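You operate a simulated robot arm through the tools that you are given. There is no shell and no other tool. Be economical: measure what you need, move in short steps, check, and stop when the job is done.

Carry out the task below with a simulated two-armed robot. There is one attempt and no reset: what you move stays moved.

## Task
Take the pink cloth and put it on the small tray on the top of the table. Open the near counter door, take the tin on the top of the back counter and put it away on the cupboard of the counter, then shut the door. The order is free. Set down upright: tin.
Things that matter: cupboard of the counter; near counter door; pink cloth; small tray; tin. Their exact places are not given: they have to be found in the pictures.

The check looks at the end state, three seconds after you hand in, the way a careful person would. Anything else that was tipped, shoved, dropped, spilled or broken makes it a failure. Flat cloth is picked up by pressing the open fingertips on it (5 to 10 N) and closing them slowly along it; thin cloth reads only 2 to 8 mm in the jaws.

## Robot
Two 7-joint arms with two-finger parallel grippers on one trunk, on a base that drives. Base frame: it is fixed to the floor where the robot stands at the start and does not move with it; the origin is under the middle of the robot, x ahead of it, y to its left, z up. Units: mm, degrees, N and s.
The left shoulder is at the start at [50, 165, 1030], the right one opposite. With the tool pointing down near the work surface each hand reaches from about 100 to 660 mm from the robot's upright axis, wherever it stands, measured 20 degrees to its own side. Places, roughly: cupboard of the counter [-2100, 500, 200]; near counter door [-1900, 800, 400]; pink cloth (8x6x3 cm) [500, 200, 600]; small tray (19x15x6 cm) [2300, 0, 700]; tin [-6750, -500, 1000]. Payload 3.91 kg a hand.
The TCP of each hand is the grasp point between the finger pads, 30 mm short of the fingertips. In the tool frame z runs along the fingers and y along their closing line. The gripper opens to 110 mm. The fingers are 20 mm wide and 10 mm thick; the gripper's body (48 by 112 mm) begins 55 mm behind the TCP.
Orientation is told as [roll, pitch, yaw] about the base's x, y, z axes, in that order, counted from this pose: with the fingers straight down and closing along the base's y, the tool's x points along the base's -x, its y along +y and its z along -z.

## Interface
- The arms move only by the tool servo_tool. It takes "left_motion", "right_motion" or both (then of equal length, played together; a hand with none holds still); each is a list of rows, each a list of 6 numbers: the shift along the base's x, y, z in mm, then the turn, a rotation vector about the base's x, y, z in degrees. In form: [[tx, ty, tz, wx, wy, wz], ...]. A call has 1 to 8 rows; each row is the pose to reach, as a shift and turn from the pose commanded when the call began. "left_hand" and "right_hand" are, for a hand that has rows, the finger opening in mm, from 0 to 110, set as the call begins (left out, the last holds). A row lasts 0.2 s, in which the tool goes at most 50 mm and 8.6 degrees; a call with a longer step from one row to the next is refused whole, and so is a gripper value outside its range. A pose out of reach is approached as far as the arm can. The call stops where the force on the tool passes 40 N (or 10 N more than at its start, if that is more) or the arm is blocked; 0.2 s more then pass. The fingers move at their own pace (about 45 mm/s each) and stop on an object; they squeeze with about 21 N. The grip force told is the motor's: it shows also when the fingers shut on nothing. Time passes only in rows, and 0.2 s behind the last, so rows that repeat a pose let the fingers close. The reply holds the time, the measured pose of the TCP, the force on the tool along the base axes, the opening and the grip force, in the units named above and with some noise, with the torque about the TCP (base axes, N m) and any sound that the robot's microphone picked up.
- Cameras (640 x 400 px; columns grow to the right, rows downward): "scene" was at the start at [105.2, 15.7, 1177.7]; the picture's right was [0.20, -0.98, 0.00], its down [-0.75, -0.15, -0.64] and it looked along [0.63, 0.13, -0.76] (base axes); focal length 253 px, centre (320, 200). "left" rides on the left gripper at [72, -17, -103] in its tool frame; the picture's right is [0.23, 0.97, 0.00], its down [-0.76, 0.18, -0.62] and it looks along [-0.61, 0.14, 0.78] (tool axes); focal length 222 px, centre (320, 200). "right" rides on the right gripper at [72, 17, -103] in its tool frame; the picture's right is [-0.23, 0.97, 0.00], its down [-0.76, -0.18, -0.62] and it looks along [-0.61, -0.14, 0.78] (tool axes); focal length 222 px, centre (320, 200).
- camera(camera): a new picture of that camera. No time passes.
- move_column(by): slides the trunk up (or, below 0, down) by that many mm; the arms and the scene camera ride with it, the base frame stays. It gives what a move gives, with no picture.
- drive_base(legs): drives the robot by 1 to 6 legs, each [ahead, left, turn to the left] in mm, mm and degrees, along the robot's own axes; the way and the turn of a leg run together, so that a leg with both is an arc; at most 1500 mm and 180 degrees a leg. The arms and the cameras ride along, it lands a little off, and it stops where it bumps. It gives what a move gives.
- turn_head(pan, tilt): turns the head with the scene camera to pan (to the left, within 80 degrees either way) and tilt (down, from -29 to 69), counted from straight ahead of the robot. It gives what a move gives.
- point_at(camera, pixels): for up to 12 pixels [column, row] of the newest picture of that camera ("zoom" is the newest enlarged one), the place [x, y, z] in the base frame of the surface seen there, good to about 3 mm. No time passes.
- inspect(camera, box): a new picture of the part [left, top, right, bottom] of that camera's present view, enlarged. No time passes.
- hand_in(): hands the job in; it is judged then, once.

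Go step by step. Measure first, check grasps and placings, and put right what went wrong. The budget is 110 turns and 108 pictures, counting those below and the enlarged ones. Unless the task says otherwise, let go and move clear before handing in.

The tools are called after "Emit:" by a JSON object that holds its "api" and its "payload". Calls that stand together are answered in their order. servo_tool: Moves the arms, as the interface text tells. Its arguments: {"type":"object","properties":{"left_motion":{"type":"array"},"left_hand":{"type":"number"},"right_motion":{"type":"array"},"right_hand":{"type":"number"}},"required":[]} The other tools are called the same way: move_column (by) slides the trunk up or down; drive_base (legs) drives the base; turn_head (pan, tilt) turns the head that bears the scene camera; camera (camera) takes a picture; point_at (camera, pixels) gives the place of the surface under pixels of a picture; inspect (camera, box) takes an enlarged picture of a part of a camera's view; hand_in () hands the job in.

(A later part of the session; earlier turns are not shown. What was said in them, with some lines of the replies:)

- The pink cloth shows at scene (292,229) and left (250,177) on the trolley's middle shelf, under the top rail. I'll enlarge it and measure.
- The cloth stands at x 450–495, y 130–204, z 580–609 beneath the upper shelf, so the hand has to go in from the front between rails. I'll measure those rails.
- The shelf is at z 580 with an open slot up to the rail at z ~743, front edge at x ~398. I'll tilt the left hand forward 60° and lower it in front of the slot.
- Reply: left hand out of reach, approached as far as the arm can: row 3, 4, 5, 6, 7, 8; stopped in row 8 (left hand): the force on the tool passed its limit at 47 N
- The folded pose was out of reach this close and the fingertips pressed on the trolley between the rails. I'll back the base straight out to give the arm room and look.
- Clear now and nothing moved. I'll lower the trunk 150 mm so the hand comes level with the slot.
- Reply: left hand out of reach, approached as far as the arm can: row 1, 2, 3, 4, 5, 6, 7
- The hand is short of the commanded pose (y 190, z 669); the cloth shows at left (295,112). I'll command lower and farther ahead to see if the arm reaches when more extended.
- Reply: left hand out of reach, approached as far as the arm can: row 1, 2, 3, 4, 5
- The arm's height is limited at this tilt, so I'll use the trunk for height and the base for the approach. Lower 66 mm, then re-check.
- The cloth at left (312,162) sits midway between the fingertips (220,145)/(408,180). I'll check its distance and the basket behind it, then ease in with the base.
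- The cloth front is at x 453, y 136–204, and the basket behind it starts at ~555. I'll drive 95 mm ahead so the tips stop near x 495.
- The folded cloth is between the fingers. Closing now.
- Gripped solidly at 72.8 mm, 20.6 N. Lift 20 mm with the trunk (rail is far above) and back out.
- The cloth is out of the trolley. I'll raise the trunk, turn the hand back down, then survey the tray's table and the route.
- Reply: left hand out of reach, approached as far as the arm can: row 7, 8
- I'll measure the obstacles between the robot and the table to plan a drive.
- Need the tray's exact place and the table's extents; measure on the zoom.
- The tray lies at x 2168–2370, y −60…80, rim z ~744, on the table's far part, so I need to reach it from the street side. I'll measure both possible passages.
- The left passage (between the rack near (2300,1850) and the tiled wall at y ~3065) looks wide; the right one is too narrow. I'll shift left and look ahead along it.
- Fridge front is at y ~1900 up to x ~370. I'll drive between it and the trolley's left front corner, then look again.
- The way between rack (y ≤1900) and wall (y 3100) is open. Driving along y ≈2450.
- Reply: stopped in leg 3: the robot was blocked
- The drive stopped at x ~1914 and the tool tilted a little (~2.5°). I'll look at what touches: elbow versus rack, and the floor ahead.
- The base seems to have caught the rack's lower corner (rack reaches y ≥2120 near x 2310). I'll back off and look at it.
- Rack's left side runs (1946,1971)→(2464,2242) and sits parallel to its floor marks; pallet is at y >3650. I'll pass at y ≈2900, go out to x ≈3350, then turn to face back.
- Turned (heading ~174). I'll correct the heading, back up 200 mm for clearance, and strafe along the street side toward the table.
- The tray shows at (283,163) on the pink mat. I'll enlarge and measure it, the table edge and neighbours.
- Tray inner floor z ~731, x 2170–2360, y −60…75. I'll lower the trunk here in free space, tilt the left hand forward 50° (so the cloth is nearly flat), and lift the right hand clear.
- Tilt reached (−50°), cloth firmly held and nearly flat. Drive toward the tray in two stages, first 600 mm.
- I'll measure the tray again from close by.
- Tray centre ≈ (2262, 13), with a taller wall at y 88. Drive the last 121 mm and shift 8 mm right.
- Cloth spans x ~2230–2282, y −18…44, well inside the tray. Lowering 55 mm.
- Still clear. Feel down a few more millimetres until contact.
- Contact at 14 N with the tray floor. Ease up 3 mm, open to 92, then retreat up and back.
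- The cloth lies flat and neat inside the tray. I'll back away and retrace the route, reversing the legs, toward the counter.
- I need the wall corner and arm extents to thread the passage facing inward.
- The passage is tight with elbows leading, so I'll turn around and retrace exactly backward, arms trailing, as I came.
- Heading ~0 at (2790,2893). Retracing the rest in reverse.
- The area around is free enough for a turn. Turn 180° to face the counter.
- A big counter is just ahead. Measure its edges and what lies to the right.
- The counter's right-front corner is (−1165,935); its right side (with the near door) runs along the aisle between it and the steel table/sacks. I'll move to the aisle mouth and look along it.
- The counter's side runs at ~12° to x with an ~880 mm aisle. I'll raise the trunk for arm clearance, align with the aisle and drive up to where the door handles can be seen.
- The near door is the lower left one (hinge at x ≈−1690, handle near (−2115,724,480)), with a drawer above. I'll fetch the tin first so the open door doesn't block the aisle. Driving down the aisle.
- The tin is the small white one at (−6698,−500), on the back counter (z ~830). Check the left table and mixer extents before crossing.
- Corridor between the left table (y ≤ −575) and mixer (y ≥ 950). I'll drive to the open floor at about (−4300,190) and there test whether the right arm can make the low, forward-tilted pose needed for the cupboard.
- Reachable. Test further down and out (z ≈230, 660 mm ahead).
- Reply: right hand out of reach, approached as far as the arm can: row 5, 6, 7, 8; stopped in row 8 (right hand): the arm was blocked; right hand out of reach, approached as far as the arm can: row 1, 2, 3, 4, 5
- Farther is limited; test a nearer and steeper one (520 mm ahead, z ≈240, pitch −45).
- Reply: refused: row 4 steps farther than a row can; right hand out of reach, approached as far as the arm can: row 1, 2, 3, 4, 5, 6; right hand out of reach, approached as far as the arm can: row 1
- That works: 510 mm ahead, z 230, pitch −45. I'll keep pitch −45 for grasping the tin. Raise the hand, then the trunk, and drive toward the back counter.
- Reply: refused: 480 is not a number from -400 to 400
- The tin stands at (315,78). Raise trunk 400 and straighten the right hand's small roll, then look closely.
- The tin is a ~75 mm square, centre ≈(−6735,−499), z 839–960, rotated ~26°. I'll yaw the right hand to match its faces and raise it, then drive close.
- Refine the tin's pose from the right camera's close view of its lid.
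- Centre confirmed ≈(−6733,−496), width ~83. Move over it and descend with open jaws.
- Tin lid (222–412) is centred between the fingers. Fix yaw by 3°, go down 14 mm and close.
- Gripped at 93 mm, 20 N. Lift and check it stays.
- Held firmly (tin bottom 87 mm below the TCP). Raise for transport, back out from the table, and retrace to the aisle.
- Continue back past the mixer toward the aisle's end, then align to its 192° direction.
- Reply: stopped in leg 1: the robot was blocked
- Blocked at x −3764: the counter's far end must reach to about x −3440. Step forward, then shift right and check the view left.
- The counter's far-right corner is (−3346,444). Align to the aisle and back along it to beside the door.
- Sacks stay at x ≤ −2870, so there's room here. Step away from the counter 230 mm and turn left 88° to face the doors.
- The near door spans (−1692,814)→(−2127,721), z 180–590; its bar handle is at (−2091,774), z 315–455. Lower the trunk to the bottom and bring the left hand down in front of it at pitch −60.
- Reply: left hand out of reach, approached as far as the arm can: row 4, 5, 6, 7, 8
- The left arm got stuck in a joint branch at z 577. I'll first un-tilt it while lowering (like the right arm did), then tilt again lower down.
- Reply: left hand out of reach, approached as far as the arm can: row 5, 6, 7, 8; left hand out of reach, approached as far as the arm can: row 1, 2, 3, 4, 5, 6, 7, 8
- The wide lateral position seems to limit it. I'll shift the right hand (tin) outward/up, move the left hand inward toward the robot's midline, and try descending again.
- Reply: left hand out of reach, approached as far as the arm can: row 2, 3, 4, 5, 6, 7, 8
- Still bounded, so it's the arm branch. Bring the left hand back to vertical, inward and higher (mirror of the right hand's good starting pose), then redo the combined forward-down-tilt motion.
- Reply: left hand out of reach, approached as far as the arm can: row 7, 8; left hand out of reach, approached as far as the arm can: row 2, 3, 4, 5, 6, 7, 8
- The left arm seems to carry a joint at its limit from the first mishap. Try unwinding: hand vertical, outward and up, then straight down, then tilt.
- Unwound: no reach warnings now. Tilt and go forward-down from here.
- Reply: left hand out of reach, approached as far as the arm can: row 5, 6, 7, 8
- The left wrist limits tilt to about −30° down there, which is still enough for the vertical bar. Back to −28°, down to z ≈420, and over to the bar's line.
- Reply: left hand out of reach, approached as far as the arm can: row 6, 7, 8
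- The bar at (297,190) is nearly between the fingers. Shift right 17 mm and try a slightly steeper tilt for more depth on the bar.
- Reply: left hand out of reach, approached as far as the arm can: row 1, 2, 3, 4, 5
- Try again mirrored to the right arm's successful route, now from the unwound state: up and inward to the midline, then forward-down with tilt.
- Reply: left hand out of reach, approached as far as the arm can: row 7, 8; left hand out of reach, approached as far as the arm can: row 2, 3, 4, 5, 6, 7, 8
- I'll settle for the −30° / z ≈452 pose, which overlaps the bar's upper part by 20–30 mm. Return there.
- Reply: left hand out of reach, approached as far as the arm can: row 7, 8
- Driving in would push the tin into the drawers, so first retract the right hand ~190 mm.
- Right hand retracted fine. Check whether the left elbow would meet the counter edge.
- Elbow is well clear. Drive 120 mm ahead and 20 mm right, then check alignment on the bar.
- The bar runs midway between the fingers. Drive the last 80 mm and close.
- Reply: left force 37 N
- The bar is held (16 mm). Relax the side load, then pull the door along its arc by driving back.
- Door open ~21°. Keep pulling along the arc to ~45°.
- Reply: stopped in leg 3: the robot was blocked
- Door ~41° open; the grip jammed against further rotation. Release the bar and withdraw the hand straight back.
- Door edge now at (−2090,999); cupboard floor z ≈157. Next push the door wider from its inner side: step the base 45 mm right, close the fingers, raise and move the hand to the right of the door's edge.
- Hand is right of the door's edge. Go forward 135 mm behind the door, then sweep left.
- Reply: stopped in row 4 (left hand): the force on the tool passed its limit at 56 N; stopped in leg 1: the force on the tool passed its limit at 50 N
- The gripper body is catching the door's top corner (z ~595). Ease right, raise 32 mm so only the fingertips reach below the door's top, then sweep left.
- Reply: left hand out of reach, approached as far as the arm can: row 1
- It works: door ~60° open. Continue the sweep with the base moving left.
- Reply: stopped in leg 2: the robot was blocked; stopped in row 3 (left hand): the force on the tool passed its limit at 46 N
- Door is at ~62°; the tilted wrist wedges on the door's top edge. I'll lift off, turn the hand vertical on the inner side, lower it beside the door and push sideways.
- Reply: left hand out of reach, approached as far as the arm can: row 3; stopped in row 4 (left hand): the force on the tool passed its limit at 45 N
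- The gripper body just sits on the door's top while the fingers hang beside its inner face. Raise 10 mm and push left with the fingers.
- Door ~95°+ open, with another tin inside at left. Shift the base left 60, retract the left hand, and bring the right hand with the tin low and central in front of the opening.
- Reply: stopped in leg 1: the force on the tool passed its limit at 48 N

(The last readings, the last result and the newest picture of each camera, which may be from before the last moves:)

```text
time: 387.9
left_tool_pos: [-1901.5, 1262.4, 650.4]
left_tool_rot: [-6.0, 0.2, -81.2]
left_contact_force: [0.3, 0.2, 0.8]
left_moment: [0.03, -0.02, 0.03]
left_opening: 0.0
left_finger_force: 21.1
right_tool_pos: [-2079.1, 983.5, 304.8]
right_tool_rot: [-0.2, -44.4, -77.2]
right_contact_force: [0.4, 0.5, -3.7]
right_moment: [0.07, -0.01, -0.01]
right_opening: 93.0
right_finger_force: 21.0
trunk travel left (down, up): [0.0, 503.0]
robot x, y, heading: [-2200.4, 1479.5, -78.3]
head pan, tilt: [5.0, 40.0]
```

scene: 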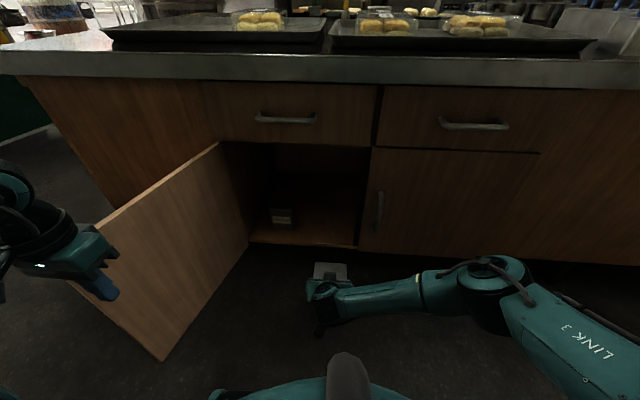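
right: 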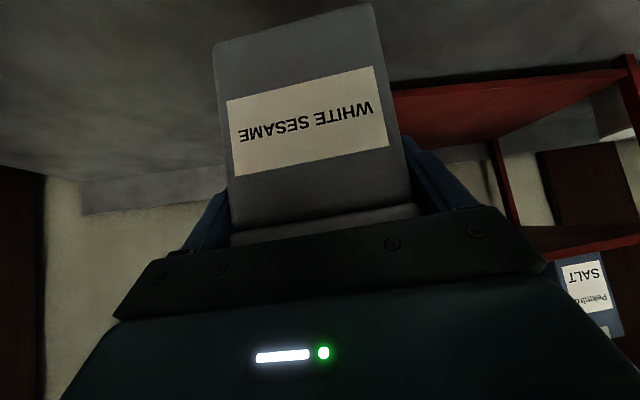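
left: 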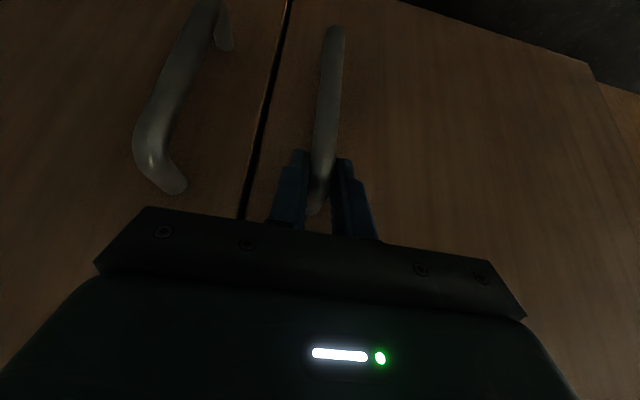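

Right elbow is ~450 mm out and limits forward travel; drive 300 mm in and then extend the arm for the rest.

Emit:
{"api": "drive_base", "payload": {"legs": [[200, 0, 0], [95, 0, 0]]}}

Emit:
{"api": "camera", "payload": {"camera": "right"}}

Emit:
{"api": "camera", "payload": {"camera": "scene"}}

```text
time: 390.2
left_tool_pos: [-1838.1, 969.9, 649.1]
left_tool_rot: [-5.9, 0.0, -80.8]
left_contact_force: [-0.1, 0.4, 0.2]
left_moment: [-0.01, -0.02, 0.0]
left_opening: 0.0
left_finger_force: 21.1
right_tool_pos: [-2011.2, 690.3, 304.1]
right_tool_rot: [-0.2, -44.4, -76.7]
right_contact_force: [0.2, -0.6, -4.8]
right_moment: [0.05, 0.01, 0.0]
right_opening: 92.9
right_finger_force: 21.2
trunk travel left (down, up): [0.0, 503.0]
robot x, y, heading: [-2136.7, 1183.0, -77.8]
head pan, tilt: [5.0, 40.0]
```

```text
22 pictures are left
```

right: 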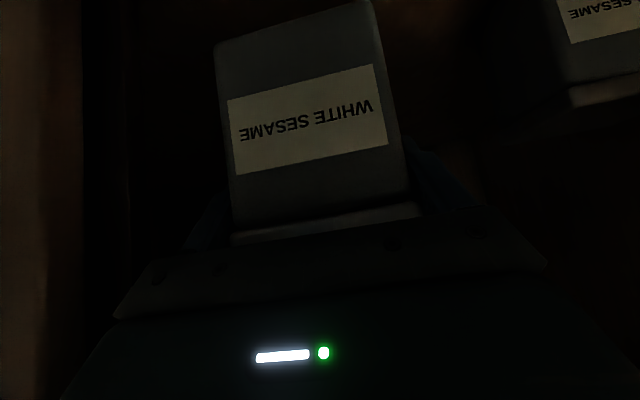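

```text
21 pictures are left
```

scene: 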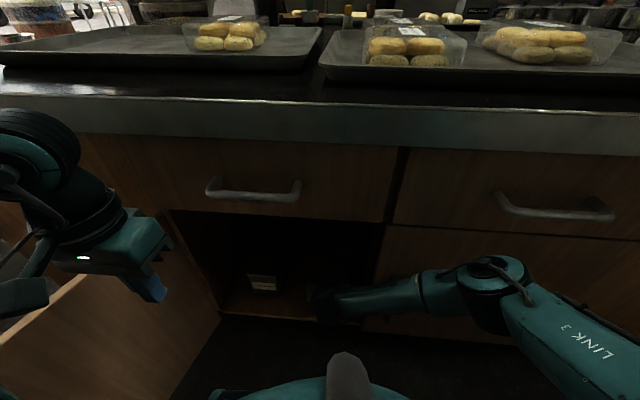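

The tin is in the opening. Extend 50 mm forward, then lower toward the floor.

Emit:
{"api": "servo_tool", "payload": {"right_motion": [[5, -25, 0, 0, 0, 0], [10, -49, 0, 0, 0, 0], [10, -49, -20, 0, 0, 0], [10, -49, -38, 0, 0, 0], [10, -49, -50, 0, 0, 0], [10, -49, -56, 0, 0, 0], [10, -49, -56, 0, 0, 0]]}}

```text
time: 391.8
left_tool_pos: [-1836.5, 968.7, 650.3]
left_tool_rot: [-5.9, 0.2, -80.8]
left_contact_force: [-0.4, -0.9, 1.4]
left_moment: [0.0, 0.02, 0.02]
left_opening: 0.0
left_finger_force: 20.3
right_tool_pos: [-2001.2, 638.8, 248.6]
right_tool_rot: [-0.2, -44.4, -76.8]
right_contact_force: [-0.5, -1.3, -2.9]
right_moment: [-0.03, -0.07, -0.01]
right_opening: 92.9
right_finger_force: 20.4
trunk travel left (down, up): [0.0, 503.0]
robot x, y, heading: [-2133.7, 1182.0, -77.8]
head pan, tilt: [5.0, 40.0]
```

Emit:
{"api": "servo_tool", "payload": {"right_motion": [[0, 0, -2, 0, 0, 0], [0, 0, -4, 0, 0, 0], [0, 0, -5, 0, 0, 0], [0, 0, -5, 0, 0, 0]]}}

```text
time: 392.8
left_tool_pos: [-1836.6, 970.9, 649.9]
left_tool_rot: [-6.0, 0.1, -80.7]
left_contact_force: [-0.3, 0.2, 0.4]
left_moment: [-0.03, 0.01, -0.01]
left_opening: 0.0
left_finger_force: 20.8
right_tool_pos: [-2000.9, 641.1, 245.9]
right_tool_rot: [-0.2, -44.6, -76.7]
right_contact_force: [-2.3, 3.0, 16.8]
right_moment: [0.11, -0.04, -0.03]
right_opening: 92.7
right_finger_force: 20.9
trunk travel left (down, up): [0.0, 503.0]
robot x, y, heading: [-2136.4, 1184.4, -77.6]
head pan, tilt: [5.0, 40.0]
```

On the floor. Ease off, open, and withdraw along the finger axis.

Emit:
{"api": "servo_tool", "payload": {"right_motion": [[0, 0, 2, 0, 0, 0], [0, 0, 2, 0, 0, 0], [0, 0, 2, 0, 0, 0], [-4, 20, 18, 0, 0, 0], [-8, 40, 36, 0, 0, 0], [-13, 60, 52, 0, 0, 0], [-19, 90, 60, 0, 0, 0], [-26, 120, 60, 0, 0, 0]], "right_hand": 110}}

Emit:
{"api": "camera", "payload": {"camera": "right"}}

```text
time: 394.8
left_tool_pos: [-1837.0, 969.6, 649.9]
left_tool_rot: [-5.9, 0.1, -80.6]
left_contact_force: [-0.7, -0.9, 0.7]
left_moment: [0.0, -0.01, 0.0]
left_opening: 0.0
left_finger_force: 21.4
right_tool_pos: [-2030.8, 724.6, 314.7]
right_tool_rot: [-0.5, -47.4, -79.2]
right_contact_force: [-0.2, -0.3, 0.0]
right_moment: [0.01, 0.0, 0.04]
right_opening: 110.0
right_finger_force: 0.0
trunk travel left (down, up): [0.0, 503.0]
robot x, y, heading: [-2131.6, 1178.0, -77.7]
head pan, tilt: [5.0, 40.0]
stopped in row 8 (right hand): the arm was blocked; the commanded pose is now the measured one
```

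```text
20 pictures are left
```

right: 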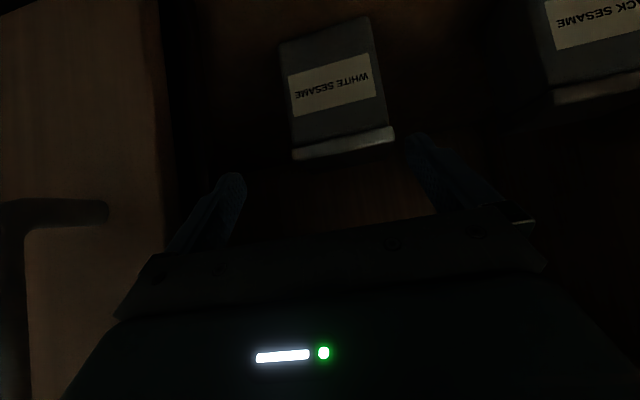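

The tin stands upright inside. Back the base straight out.

Emit:
{"api": "drive_base", "payload": {"legs": [[-180, 5, 0], [-150, 0, 0]]}}

Emit:
{"api": "turn_head", "payload": {"pan": 20, "tilt": 40}}

Emit:
{"api": "camera", "payload": {"camera": "scene"}}

```text
time: 397.4
left_tool_pos: [-1898.3, 1282.0, 649.3]
left_tool_rot: [-5.9, 0.2, -80.5]
left_contact_force: [0.8, 0.0, 0.7]
left_moment: [0.05, 0.01, -0.01]
left_opening: 0.0
left_finger_force: 21.1
right_tool_pos: [-2092.0, 1036.0, 314.2]
right_tool_rot: [-0.8, -47.7, -78.9]
right_contact_force: [-0.6, -0.2, 1.1]
right_moment: [-0.01, 0.0, 0.02]
right_opening: 110.0
right_finger_force: 0.0
trunk travel left (down, up): [0.0, 503.0]
robot x, y, heading: [-2199.4, 1493.1, -77.6]
head pan, tilt: [5.0, 40.0]
stopped in leg 2: the robot was blocked; the commanded pose is now the measured one
```

```text
time: 398.1
left_tool_pos: [-1897.7, 1281.4, 650.3]
left_tool_rot: [-5.9, 0.1, -80.5]
left_contact_force: [-0.4, -0.2, 0.9]
left_moment: [0.0, 0.04, 0.02]
left_opening: 0.0
left_finger_force: 21.1
right_tool_pos: [-2091.7, 1036.4, 315.4]
right_tool_rot: [-0.5, -47.7, -78.8]
right_contact_force: [-0.6, -0.1, 0.3]
right_moment: [0.03, -0.03, -0.04]
right_opening: 110.0
right_finger_force: 0.1
trunk travel left (down, up): [0.0, 503.0]
robot x, y, heading: [-2194.6, 1491.7, -77.5]
head pan, tilt: [20.0, 40.0]
```

```text
19 pictures are left
```

scene: 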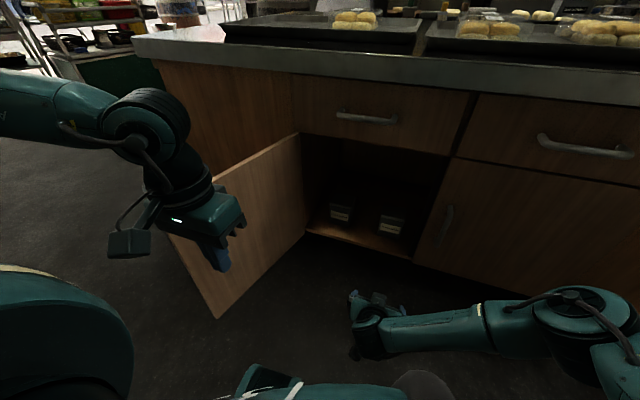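

Tin is inside beside the other one. Now close the door: shift the base left 40 mm, bring the left hand over the door's top to its outer side and lower the fingers there.

Emit:
{"api": "drive_base", "payload": {"legs": [[0, 40, 0]]}}

Emit:
{"api": "servo_tool", "payload": {"left_motion": [[40, 5, 5, 0, 0, 0], [80, 5, 10, 0, 0, 0], [120, -8, 10, 0, 0, 0], [155, -38, 10, 0, 0, 0], [187, -75, 10, 0, 0, 0], [219, -112, 8, 0, 0, 0], [219, -116, -35, 0, 0, 0], [219, -116, -78, 0, 0, 0]], "left_hand": 0}}

Emit:
{"api": "turn_head", "payload": {"pan": 30, "tilt": 40}}

Emit:
{"api": "camera", "payload": {"camera": "scene"}}

```text
time: 399.2
left_tool_pos: [-1859.6, 1290.0, 650.7]
left_tool_rot: [-5.8, 0.1, -80.6]
left_contact_force: [-0.1, -0.3, 0.0]
left_moment: [0.03, -0.01, 0.01]
left_opening: 0.0
left_finger_force: 21.3
right_tool_pos: [-2054.1, 1044.3, 313.6]
right_tool_rot: [-0.7, -47.7, -79.1]
right_contact_force: [0.5, -0.7, 0.3]
right_moment: [0.0, -0.02, -0.01]
right_opening: 110.0
right_finger_force: 0.0
trunk travel left (down, up): [0.0, 503.0]
robot x, y, heading: [-2155.4, 1502.6, -77.4]
head pan, tilt: [20.0, 40.0]
```

```text
time: 401.0
left_tool_pos: [-1640.7, 1176.1, 573.5]
left_tool_rot: [-5.8, 0.1, -80.6]
left_contact_force: [0.6, 0.5, 0.3]
left_moment: [0.0, -0.01, 0.03]
left_opening: 0.0
left_finger_force: 20.8
right_tool_pos: [-2054.8, 1044.0, 314.0]
right_tool_rot: [-0.6, -47.8, -79.1]
right_contact_force: [0.1, 0.2, -0.2]
right_moment: [-0.01, 0.01, -0.01]
right_opening: 109.9
right_finger_force: 0.1
trunk travel left (down, up): [0.0, 503.0]
robot x, y, heading: [-2158.3, 1499.6, -77.3]
head pan, tilt: [20.0, 40.0]
```

```text
time: 401.7
left_tool_pos: [-1641.1, 1176.5, 574.7]
left_tool_rot: [-5.8, 0.1, -80.6]
left_contact_force: [0.3, -0.1, 0.1]
left_moment: [0.0, 0.03, -0.02]
left_opening: 0.0
left_finger_force: 21.4
right_tool_pos: [-2053.9, 1044.4, 313.8]
right_tool_rot: [-0.6, -47.7, -79.1]
right_contact_force: [-0.6, 0.2, 0.5]
right_moment: [0.04, 0.01, 0.0]
right_opening: 110.0
right_finger_force: 0.0
trunk travel left (down, up): [0.0, 503.0]
robot x, y, heading: [-2160.8, 1502.5, -77.5]
head pan, tilt: [30.0, 40.0]
```

```text
18 pictures are left
```

scene: 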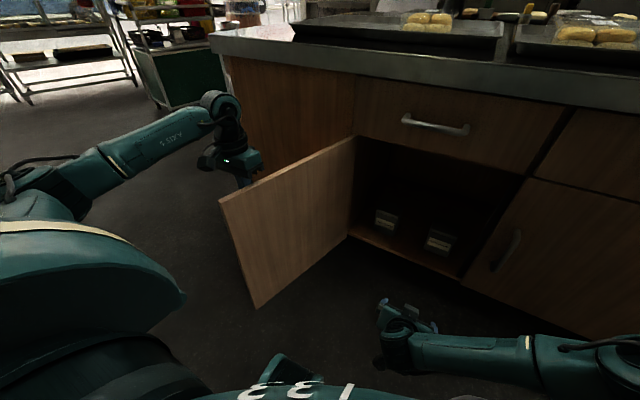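

The fingers are on the door's outer side. Sweep the door toward closed, while moving the right hand out of its way.

Emit:
{"api": "servo_tool", "payload": {"left_motion": [[-36, -9, 0, 0, 0, 0], [-72, -16, 0, 0, 0, 0], [-108, -25, 0, 0, 0, 0], [-151, -37, 0, 0, 0, 0], [-194, -52, 0, 0, 0, 0], [-232, -73, 0, 0, 0, 0], [-268, -98, 0, 0, 0, 0], [-268, -98, 0, 0, 0, 0]], "right_motion": [[-26, 5, 0, 0, 0, 0], [-53, 9, 0, 0, 0, 0], [-80, 14, 0, 0, 0, 0], [-106, 18, 0, 0, 0, 0], [-133, 23, 0, 0, 0, 0], [-159, 28, 0, 0, 0, 0], [-159, 28, 0, 0, 0, 0], [-159, 28, 0, 0, 0, 0]], "right_hand": 0}}

Emit:
{"api": "drive_base", "payload": {"legs": [[0, -90, 0]]}}

Emit:
{"api": "turn_head", "payload": {"pan": 15, "tilt": 40}}

Emit:
{"api": "camera", "payload": {"camera": "scene"}}

```text
time: 403.5
left_tool_pos: [-1905.9, 1079.7, 570.1]
left_tool_rot: [-5.8, 0.1, -80.6]
left_contact_force: [-0.8, -0.2, -0.6]
left_moment: [0.02, -0.01, 0.01]
left_opening: 0.2
left_finger_force: 21.0
right_tool_pos: [-2156.6, 1048.8, 351.1]
right_tool_rot: [-1.5, -49.3, -80.2]
right_contact_force: [-0.2, -0.6, 0.1]
right_moment: [0.0, 0.02, 0.01]
right_opening: 0.0
right_finger_force: 21.1
right hand out of reach, approached as far as the arm can: row 4, 5, 6, 7, 8
trunk travel left (down, up): [0.0, 503.0]
robot x, y, heading: [-2156.5, 1502.2, -77.4]
head pan, tilt: [30.0, 40.0]
```

```text
time: 404.8
left_tool_pos: [-1971.3, 1057.0, 569.7]
left_tool_rot: [-5.9, 0.1, -81.1]
left_contact_force: [0.4, 0.4, -0.8]
left_moment: [-0.02, 0.01, -0.01]
left_opening: 0.0
left_finger_force: 21.3
right_tool_pos: [-2223.0, 1025.6, 351.1]
right_tool_rot: [-1.5, -49.4, -81.0]
right_contact_force: [0.5, 0.2, 0.2]
right_moment: [-0.01, 0.0, 0.02]
right_opening: 0.0
right_finger_force: 21.3
trunk travel left (down, up): [0.0, 503.0]
robot x, y, heading: [-2219.5, 1481.5, -78.2]
head pan, tilt: [30.0, 40.0]
stopped in leg 1: the robot was blocked; the commanded pose is now the measured one
```

```text
time: 405.6
left_tool_pos: [-1971.4, 1056.3, 570.4]
left_tool_rot: [-5.9, 0.1, -81.1]
left_contact_force: [-0.2, 0.2, 0.7]
left_moment: [0.0, 0.02, 0.04]
left_opening: 0.0
left_finger_force: 20.9
right_tool_pos: [-2224.5, 1026.5, 351.7]
right_tool_rot: [-1.6, -49.4, -80.8]
right_contact_force: [0.1, 0.0, 0.2]
right_moment: [0.02, -0.01, -0.01]
right_opening: 0.0
right_finger_force: 21.3
trunk travel left (down, up): [0.0, 503.0]
robot x, y, heading: [-2220.6, 1479.9, -77.7]
head pan, tilt: [15.0, 40.0]
```

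```text
17 pictures are left
```

scene: 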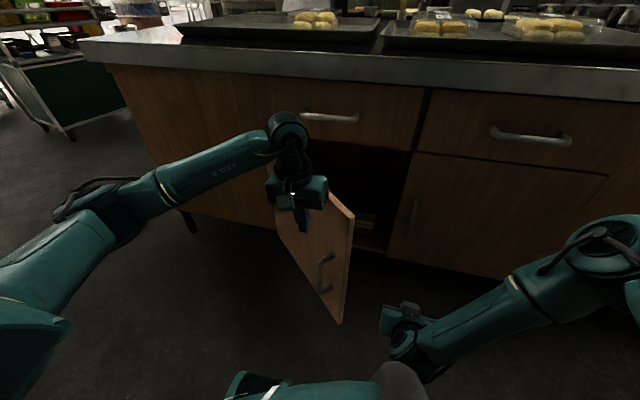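

Door now ~45°. Tilt the left hand forward so its fingertips can push the door shut, and pull the right hand back; then drive forward.

Emit:
{"api": "servo_tool", "payload": {"left_motion": [[-2, 12, 5, -6, -1.3, 0], [-5, 25, 5, -12, -2.6, 0], [-8, 38, 5, -18.5, -3.9, 0], [-10, 49, 5, -25, -5.2, 0], [-10, 49, 5, -31, -6.5, 0], [-10, 49, 5, -37, -7.8, 0], [-10, 49, 5, -43, -9.1, 0], [-10, 49, 5, -49, -10.4, 0]], "right_motion": [[-3, 16, 15, 0, 0, 0], [-7, 32, 30, 0, 0, 0], [-10, 48, 45, 0, 0, 0], [-14, 64, 60, 0, 0, 0], [-17, 80, 75, 0, 0, 0], [-20, 96, 90, 0, 0, 0], [-24, 112, 105, 0, 0, 0], [-27, 127, 120, 0, 0, 0]]}}

Emit:
{"api": "drive_base", "payload": {"legs": [[150, 0, 0], [100, 0, 0]]}}

Emit:
{"api": "camera", "payload": {"camera": "scene"}}

```text
time: 406.1
left_tool_pos: [-1972.5, 1071.2, 575.0]
left_tool_rot: [-5.4, -7.2, -81.1]
left_contact_force: [0.2, -0.6, -0.1]
left_moment: [-0.01, 0.0, 0.01]
left_opening: 0.1
left_finger_force: 21.3
right_tool_pos: [-2229.6, 1033.6, 371.5]
right_tool_rot: [-2.1, -51.2, -81.2]
right_contact_force: [-0.4, -1.1, 0.7]
right_moment: [0.07, 0.0, 0.0]
right_opening: 0.0
right_finger_force: 21.0
trunk travel left (down, up): [0.0, 503.0]
robot x, y, heading: [-2219.4, 1479.8, -77.9]
head pan, tilt: [15.0, 40.0]
stopped in row 2 (right hand): the force on the tool passed its limit at 54 N (the readings are from after the stop); the commanded pose is now the measured one
```

```text
time: 408.3
left_tool_pos: [-1925.5, 838.2, 573.8]
left_tool_rot: [-5.8, -6.2, -81.7]
left_contact_force: [0.5, 0.5, 0.4]
left_moment: [-0.01, 0.01, 0.03]
left_opening: 0.1
left_finger_force: 21.4
right_tool_pos: [-2183.5, 789.4, 371.9]
right_tool_rot: [-3.1, -51.4, -81.4]
right_contact_force: [0.1, -1.1, 0.6]
right_moment: [-0.03, -0.01, 0.03]
right_opening: 0.1
right_finger_force: 21.1
trunk travel left (down, up): [0.0, 503.0]
robot x, y, heading: [-2171.0, 1243.2, -77.5]
head pan, tilt: [15.0, 40.0]
stopped in leg 2: the robot was blocked; the commanded pose is now the measured one
```

```text
16 pictures are left
```

scene: 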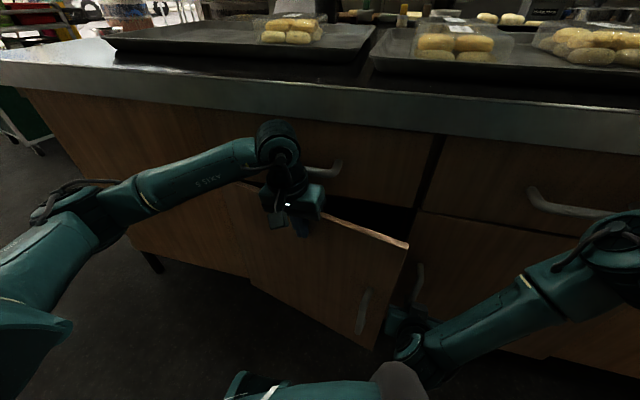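

Door is ~17° from shut; the vertical left wrist now meets the counter. I'll back off, retract the left hand, shift left so the low right fingertips face the door, and push it shut with them.

Emit:
{"api": "drive_base", "payload": {"legs": [[-150, 0, 0]]}}

Emit:
{"api": "servo_tool", "payload": {"left_motion": [[-4, 20, 5, 0, 0, 0], [-8, 40, 10, 0, 0, 0], [-12, 60, 15, 0, 0, 0], [-16, 80, 20, 0, 0, 0], [-21, 98, 25, 0, 0, 0]]}}

Emit:
{"api": "drive_base", "payload": {"legs": [[0, 190, 0], [130, 0, 0]]}}

Emit:
{"api": "camera", "payload": {"camera": "scene"}}

```text
time: 409.6
left_tool_pos: [-1955.0, 977.9, 574.0]
left_tool_rot: [-5.8, -6.4, -81.4]
left_contact_force: [0.2, 0.6, 0.0]
left_moment: [-0.02, -0.02, 0.03]
left_opening: 0.0
left_finger_force: 20.9
right_tool_pos: [-2212.7, 927.8, 372.1]
right_tool_rot: [-3.1, -51.4, -81.2]
right_contact_force: [-0.7, 0.5, 0.3]
right_moment: [0.03, 0.0, 0.0]
right_opening: 0.0
right_finger_force: 20.7
trunk travel left (down, up): [0.0, 503.0]
robot x, y, heading: [-2200.2, 1377.8, -77.6]
head pan, tilt: [15.0, 40.0]
```

```text
time: 410.8
left_tool_pos: [-1974.1, 1074.9, 597.6]
left_tool_rot: [-5.8, -6.4, -81.5]
left_contact_force: [0.2, -0.5, 0.3]
left_moment: [-0.01, 0.01, 0.01]
left_opening: 0.0
left_finger_force: 21.1
right_tool_pos: [-2212.8, 927.7, 371.6]
right_tool_rot: [-3.1, -51.4, -81.2]
right_contact_force: [0.7, 0.6, 0.2]
right_moment: [0.0, -0.01, 0.01]
right_opening: 0.0
right_finger_force: 21.1
trunk travel left (down, up): [0.0, 503.0]
robot x, y, heading: [-2197.8, 1382.4, -77.5]
head pan, tilt: [15.0, 40.0]
```

```text
time: 414.0
left_tool_pos: [-1759.8, 991.1, 597.1]
left_tool_rot: [-5.8, -6.4, -81.6]
left_contact_force: [0.2, -0.6, 0.5]
left_moment: [0.02, 0.0, 0.01]
left_opening: 0.1
left_finger_force: 21.4
right_tool_pos: [-1998.2, 844.4, 371.6]
right_tool_rot: [-3.2, -51.5, -81.3]
right_contact_force: [0.0, -0.5, 0.8]
right_moment: [0.02, 0.04, 0.04]
right_opening: 0.1
right_finger_force: 21.1
trunk travel left (down, up): [0.0, 503.0]
robot x, y, heading: [-1983.1, 1295.9, -77.7]
head pan, tilt: [15.0, 40.0]
```

```text
15 pictures are left
5 turns are left
```

scene: 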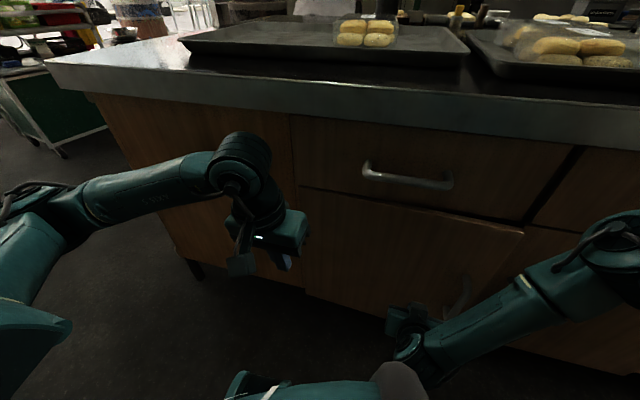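

Door nearly shut; right tips are ~80 mm off the face. Push forward until it seats (force limit stops it).

Emit:
{"api": "drive_base", "payload": {"legs": [[60, 0, 0], [35, 0, 0]]}}

Emit:
{"api": "point_at", "payload": {"camera": "scene", "pixels": [[522, 235]]}}

Emit:
{"api": "camera", "payload": {"camera": "scene"}}

Emit:
{"api": "point_at", "payload": {"camera": "scene", "pixels": [[515, 245], [480, 240], [430, 230], [540, 250], [560, 270], [340, 210], [500, 260], [520, 280]]}}

```text
time: 415.4
left_tool_pos: [-1743.8, 923.4, 598.4]
left_tool_rot: [-5.8, -6.5, -81.7]
left_contact_force: [0.4, 0.0, 0.6]
left_moment: [-0.02, 0.01, -0.02]
left_opening: 0.0
left_finger_force: 21.2
right_tool_pos: [-1983.8, 781.0, 371.1]
right_tool_rot: [-3.3, -51.0, -81.1]
right_contact_force: [-6.1, 1.8, 14.2]
right_moment: [1.47, -0.05, 0.66]
right_opening: 0.1
right_finger_force: 21.0
trunk travel left (down, up): [0.0, 503.0]
robot x, y, heading: [-1965.1, 1228.8, -77.7]
head pan, tilt: [15.0, 40.0]
stopped in leg 2: the force on the tool passed its limit at 63 N (the readings are from after the stop); the commanded pose is now the measured one
```

```text
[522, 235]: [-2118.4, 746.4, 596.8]
```

```text
14 pictures are left
```

scene: 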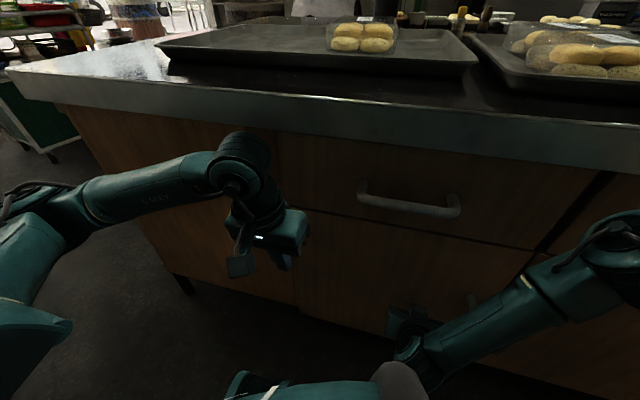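

```text
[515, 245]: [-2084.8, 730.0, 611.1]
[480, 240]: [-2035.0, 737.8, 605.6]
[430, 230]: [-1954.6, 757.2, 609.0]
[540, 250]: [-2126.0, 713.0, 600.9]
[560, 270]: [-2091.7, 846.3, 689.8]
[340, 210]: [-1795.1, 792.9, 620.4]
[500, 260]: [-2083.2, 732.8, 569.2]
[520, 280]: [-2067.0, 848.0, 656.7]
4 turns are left
```

The door face reads (−2083,733), which is the closed plane, and the push met a firm stop. Back away and verify.

Emit:
{"api": "drive_base", "payload": {"legs": [[-170, 0, 0]]}}

Emit:
{"api": "turn_head", "payload": {"pan": -5, "tilt": 42}}

Emit:
{"api": "camera", "payload": {"camera": "scene"}}

Emit:
{"api": "point_at", "payload": {"camera": "scene", "pixels": [[300, 230], [330, 235], [345, 220], [360, 240], [320, 200], [280, 220]]}}

```text
time: 416.8
left_tool_pos: [-1782.0, 1086.8, 598.8]
left_tool_rot: [-5.8, -6.4, -81.9]
left_contact_force: [-0.1, 0.2, -0.3]
left_moment: [-0.02, 0.0, 0.0]
left_opening: 0.0
left_finger_force: 21.7
right_tool_pos: [-2020.9, 946.3, 370.3]
right_tool_rot: [-3.3, -51.1, -81.3]
right_contact_force: [-1.7, -5.7, 1.4]
right_moment: [0.13, -0.01, 0.1]
right_opening: 0.3
right_finger_force: 21.1
trunk travel left (down, up): [0.0, 503.0]
robot x, y, heading: [-2003.3, 1390.0, -77.7]
head pan, tilt: [15.0, 40.0]
```

```text
time: 417.7
left_tool_pos: [-1782.0, 1087.3, 598.3]
left_tool_rot: [-5.8, -6.4, -81.9]
left_contact_force: [-0.2, 0.0, 0.7]
left_moment: [-0.01, 0.0, 0.02]
left_opening: 0.2
left_finger_force: 20.9
right_tool_pos: [-2022.1, 946.8, 370.9]
right_tool_rot: [-3.3, -51.0, -81.2]
right_contact_force: [0.1, -0.6, -0.2]
right_moment: [0.01, 0.01, 0.01]
right_opening: 0.0
right_finger_force: 21.1
trunk travel left (down, up): [0.0, 503.0]
robot x, y, heading: [-2010.6, 1393.0, -77.8]
head pan, tilt: [-5.0, 42.0]
```

```text
13 pictures are left
```

scene: 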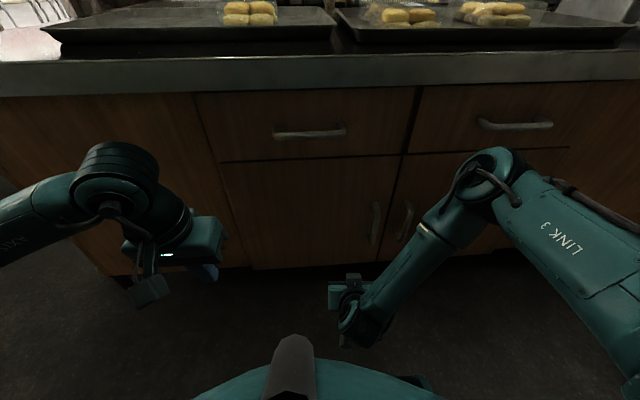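

```text
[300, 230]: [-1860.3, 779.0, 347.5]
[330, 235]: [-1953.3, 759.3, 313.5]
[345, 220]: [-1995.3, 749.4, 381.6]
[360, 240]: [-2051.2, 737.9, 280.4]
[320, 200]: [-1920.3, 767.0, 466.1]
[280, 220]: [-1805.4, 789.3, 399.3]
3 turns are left
```

The near door now lies in the closed plane, flush with its neighbour, and both hands are clear and empty. Handing in.

Emit:
{"api": "hand_in", "payload": {}}

```text
The job is handed in.
```

The pink cloth is lying flat in the small tray on the table. The tin is standing upright in the counter cupboard, and the near door is shut.

The base bumped the bread rack on the way out to the street and the counter's far end on the way back. It was also blocked a few times near the steel table behind me. The left hand pressed on the trolley once at the start. In the pictures the rack still lined up with its floor marks and the trolley load looked undisturbed. I did not check the steel table or the counter end afterwards.
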